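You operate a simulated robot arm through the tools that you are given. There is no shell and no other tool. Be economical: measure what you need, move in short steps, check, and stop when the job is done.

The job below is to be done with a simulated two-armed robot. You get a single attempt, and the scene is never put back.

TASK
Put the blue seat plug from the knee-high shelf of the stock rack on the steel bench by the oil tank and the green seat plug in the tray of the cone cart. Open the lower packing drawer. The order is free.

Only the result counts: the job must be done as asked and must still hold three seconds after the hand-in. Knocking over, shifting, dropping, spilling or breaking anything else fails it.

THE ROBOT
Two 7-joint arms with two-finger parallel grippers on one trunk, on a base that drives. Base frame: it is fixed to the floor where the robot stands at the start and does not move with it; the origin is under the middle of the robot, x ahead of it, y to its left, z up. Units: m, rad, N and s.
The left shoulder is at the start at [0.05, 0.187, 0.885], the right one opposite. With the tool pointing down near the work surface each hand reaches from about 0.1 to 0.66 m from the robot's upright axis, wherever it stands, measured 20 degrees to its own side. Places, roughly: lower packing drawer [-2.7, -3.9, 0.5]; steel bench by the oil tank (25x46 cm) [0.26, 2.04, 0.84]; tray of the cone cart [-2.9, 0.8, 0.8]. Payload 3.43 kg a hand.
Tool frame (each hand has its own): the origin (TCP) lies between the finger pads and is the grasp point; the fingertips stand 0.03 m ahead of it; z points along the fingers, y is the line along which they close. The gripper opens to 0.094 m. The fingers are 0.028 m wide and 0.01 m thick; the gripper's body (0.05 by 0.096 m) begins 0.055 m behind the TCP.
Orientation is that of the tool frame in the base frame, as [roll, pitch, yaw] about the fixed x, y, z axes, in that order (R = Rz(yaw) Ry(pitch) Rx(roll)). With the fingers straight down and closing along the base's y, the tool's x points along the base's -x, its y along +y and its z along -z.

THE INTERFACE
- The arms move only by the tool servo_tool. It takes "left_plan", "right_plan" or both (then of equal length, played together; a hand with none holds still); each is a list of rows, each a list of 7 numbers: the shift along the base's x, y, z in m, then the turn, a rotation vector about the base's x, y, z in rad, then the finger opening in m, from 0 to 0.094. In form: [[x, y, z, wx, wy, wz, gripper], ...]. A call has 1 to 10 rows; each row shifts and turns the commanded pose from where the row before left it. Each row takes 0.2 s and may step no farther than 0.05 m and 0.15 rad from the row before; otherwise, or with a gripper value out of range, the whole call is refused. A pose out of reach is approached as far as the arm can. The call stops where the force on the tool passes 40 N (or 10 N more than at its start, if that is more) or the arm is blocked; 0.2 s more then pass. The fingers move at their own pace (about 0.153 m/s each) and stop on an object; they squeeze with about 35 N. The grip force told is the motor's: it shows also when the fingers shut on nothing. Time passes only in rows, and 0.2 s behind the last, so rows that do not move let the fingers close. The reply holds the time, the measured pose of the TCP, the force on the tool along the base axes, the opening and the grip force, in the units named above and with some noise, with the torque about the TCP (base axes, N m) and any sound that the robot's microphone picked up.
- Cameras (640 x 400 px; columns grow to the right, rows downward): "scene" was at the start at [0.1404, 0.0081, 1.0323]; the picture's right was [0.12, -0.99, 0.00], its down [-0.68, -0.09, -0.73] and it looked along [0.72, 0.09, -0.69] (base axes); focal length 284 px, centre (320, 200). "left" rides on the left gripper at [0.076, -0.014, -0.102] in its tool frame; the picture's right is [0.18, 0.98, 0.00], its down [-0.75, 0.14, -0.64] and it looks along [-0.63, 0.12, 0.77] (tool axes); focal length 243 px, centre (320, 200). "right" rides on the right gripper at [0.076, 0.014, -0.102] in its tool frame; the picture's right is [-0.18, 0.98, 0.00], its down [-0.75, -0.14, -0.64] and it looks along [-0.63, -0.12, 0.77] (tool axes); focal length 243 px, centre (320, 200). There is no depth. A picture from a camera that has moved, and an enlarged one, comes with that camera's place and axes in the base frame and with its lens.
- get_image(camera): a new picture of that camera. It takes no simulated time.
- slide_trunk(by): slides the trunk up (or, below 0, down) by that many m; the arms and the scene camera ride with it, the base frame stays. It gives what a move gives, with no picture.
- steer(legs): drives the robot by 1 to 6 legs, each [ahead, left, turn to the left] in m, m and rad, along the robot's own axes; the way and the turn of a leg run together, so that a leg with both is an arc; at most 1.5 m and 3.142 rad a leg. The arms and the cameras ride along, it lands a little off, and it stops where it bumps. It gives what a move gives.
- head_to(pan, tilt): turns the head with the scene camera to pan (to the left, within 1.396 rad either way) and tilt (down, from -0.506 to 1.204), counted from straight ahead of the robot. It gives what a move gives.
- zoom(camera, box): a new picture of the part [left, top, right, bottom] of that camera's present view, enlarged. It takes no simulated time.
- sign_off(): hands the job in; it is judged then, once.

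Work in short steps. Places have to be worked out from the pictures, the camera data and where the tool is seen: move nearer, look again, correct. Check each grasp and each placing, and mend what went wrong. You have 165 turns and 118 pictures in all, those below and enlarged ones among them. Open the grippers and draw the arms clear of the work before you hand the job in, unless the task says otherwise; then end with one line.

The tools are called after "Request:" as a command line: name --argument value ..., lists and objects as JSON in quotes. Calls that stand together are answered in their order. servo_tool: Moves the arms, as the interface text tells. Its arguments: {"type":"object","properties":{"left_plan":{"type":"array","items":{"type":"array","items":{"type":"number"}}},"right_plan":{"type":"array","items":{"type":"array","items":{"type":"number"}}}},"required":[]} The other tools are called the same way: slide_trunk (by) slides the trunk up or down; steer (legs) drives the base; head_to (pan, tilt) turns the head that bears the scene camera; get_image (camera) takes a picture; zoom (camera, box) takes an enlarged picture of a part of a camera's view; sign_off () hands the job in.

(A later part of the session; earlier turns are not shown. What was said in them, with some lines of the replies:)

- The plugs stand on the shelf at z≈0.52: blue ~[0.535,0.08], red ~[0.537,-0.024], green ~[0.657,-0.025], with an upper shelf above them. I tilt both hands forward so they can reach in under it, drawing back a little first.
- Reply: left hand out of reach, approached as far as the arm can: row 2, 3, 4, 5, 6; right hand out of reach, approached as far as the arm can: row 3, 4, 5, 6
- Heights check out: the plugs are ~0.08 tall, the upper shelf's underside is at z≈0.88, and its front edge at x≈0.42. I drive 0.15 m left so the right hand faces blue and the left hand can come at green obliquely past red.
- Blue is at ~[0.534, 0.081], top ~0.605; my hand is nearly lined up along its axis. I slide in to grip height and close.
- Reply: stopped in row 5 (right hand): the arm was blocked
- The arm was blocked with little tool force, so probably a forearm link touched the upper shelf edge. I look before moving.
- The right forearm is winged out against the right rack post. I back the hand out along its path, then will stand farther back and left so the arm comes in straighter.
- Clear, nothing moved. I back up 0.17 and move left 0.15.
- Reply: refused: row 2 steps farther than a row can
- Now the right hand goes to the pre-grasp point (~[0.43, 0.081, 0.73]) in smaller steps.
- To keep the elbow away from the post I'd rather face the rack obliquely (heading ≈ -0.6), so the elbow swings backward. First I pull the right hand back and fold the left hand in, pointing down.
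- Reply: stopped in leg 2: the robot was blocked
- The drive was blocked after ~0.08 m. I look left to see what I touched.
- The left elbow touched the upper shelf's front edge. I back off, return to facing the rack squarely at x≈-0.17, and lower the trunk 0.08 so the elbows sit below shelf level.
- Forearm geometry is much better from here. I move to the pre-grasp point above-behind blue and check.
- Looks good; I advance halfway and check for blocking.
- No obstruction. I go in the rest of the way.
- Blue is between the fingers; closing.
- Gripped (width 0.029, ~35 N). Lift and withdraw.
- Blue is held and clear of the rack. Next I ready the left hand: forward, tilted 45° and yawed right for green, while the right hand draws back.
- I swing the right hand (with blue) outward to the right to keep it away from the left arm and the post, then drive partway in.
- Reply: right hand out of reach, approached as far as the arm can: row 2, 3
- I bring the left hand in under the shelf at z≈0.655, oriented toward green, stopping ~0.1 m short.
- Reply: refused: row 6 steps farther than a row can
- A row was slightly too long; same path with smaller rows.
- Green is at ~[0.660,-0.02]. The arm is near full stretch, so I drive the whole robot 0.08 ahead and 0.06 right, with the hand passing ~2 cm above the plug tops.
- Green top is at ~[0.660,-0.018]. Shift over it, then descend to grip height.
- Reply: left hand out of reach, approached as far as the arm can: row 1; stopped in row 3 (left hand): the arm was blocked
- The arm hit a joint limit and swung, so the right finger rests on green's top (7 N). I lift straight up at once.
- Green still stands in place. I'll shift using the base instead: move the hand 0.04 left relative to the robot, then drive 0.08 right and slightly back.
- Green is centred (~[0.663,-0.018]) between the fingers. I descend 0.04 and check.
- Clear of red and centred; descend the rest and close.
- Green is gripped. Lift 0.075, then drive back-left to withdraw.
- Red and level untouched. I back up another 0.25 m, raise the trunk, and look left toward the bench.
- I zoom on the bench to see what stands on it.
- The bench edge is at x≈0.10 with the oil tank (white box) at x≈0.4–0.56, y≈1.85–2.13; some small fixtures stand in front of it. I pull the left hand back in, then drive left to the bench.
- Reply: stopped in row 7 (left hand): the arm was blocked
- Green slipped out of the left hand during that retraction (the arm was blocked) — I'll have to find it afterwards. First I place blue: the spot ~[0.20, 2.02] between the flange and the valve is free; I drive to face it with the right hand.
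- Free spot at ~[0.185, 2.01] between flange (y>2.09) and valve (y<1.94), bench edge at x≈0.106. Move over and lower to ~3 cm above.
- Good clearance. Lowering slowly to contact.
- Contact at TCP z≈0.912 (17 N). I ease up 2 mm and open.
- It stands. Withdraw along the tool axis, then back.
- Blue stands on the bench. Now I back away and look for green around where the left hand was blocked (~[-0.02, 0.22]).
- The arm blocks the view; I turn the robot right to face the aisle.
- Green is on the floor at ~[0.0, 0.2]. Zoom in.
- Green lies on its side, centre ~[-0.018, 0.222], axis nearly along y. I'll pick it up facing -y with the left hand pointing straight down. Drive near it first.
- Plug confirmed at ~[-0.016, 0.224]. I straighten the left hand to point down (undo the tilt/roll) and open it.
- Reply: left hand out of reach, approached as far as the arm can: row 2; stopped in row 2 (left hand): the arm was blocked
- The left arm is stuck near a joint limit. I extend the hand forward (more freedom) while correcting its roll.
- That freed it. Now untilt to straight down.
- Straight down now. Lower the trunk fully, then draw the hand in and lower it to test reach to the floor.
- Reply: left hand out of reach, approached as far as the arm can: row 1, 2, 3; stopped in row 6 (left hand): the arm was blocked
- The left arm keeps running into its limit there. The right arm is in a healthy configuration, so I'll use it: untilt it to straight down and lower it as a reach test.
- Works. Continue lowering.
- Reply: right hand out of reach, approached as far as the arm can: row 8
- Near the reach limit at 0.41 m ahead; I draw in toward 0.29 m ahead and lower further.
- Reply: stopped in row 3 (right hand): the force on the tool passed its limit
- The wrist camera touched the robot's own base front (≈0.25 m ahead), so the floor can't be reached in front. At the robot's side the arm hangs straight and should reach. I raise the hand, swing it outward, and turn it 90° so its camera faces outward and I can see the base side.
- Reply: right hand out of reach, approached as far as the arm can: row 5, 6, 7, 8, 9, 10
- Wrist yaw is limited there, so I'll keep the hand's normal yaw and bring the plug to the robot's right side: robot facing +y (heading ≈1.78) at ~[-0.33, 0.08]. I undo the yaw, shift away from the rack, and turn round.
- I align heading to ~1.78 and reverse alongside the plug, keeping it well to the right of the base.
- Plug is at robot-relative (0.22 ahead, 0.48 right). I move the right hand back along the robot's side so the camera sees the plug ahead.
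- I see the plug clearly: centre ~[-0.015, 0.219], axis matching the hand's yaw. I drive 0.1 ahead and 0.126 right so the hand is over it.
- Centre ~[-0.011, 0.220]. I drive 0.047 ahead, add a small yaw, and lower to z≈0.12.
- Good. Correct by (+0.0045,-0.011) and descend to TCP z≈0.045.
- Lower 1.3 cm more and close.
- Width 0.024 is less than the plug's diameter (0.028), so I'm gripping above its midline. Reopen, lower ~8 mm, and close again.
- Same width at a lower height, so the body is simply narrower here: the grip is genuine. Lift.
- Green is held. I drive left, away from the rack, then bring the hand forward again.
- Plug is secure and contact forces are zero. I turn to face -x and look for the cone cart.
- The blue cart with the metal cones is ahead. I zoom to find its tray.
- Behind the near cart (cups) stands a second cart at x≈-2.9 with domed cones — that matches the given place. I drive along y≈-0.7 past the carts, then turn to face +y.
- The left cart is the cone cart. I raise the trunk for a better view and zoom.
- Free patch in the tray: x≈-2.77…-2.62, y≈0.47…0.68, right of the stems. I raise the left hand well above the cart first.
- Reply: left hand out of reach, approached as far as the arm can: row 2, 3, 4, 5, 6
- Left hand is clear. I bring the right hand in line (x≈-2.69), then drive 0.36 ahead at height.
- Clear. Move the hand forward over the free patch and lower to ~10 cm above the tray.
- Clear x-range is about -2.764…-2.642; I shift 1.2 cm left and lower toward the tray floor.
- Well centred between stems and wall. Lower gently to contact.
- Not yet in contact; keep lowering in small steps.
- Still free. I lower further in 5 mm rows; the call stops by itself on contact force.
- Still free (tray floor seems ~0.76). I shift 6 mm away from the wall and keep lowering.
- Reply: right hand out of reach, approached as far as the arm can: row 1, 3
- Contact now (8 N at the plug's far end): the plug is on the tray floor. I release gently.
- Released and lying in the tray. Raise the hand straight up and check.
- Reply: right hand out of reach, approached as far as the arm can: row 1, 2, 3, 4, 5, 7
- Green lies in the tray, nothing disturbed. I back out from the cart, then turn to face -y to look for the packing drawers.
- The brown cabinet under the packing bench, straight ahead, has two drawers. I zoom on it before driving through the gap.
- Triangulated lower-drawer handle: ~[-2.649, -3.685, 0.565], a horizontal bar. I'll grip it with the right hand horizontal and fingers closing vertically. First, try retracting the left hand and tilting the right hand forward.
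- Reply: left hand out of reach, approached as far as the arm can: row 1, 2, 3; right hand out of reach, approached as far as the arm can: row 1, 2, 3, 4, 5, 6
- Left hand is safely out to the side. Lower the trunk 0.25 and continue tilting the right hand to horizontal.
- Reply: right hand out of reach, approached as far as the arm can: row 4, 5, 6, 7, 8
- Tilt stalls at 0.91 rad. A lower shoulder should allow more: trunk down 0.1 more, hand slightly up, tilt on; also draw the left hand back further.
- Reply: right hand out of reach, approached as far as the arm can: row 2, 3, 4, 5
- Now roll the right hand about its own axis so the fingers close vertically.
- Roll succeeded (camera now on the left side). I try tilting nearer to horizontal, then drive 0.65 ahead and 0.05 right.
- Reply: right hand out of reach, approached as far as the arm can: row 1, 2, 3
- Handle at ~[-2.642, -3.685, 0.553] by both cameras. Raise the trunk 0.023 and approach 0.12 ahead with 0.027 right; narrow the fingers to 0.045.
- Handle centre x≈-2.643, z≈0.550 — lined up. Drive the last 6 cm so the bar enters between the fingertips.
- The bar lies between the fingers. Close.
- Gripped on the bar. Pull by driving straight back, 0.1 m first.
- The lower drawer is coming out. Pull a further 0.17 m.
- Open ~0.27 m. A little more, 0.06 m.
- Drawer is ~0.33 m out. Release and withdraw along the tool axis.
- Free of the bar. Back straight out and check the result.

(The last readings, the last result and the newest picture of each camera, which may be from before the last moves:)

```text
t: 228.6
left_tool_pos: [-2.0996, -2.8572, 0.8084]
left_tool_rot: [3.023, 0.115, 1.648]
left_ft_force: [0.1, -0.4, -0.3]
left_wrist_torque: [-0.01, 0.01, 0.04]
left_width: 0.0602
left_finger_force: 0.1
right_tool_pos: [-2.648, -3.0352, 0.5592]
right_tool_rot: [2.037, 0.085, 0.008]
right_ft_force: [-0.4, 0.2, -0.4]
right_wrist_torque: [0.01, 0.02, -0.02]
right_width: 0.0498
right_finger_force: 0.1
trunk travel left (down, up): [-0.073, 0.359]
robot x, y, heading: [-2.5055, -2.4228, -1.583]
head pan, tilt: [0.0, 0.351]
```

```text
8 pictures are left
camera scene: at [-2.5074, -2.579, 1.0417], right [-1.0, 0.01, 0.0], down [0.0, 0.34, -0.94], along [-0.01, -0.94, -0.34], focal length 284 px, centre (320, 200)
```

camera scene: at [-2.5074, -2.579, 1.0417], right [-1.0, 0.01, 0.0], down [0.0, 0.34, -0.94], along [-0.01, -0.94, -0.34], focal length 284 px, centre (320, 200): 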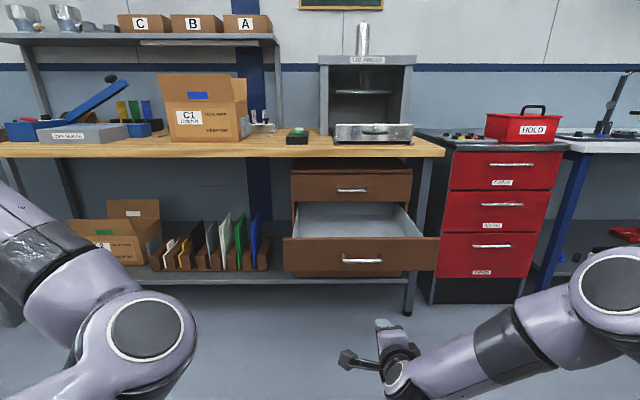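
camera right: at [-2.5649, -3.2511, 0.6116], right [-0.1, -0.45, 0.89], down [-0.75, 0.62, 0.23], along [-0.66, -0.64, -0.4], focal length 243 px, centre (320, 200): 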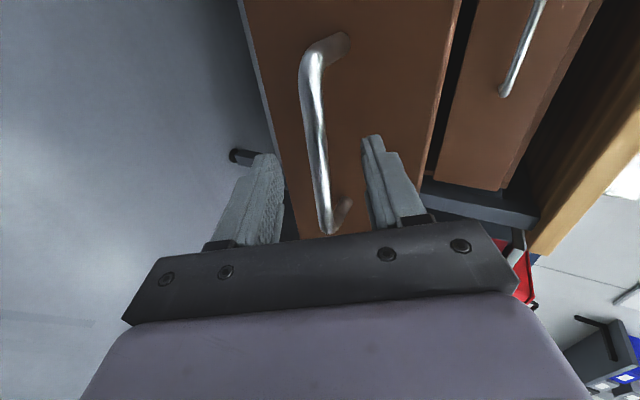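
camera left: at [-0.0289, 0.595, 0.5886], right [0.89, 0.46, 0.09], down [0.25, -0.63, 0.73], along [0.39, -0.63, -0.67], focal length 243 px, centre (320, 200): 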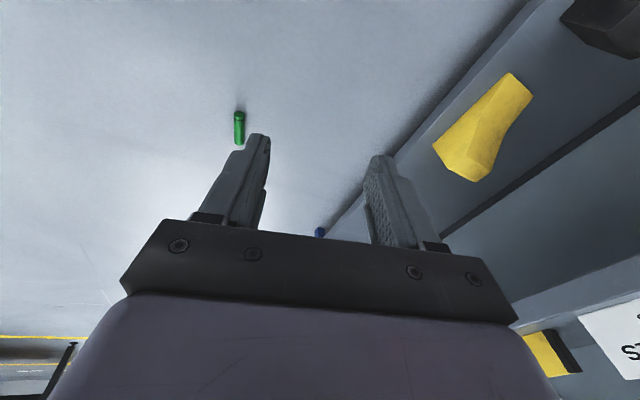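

All three parts have been seen in the pictures: blue stands on the bench, green lies in the cone-cart tray, and the lower drawer is open. The grippers are open and the arms are clear, so I hand in.

Request:
sign_off

```text
The job is handed in.
```

The job is handed in: the blue plug stands on the steel bench by the oil tank, the green plug lies on its side in the cone-cart tray, and the lower packing drawer is open about 0.33 m. On the way I dropped the green plug on the floor once and picked it up again, and the robot's arms bumped the rack twice, with nothing seen to shift.
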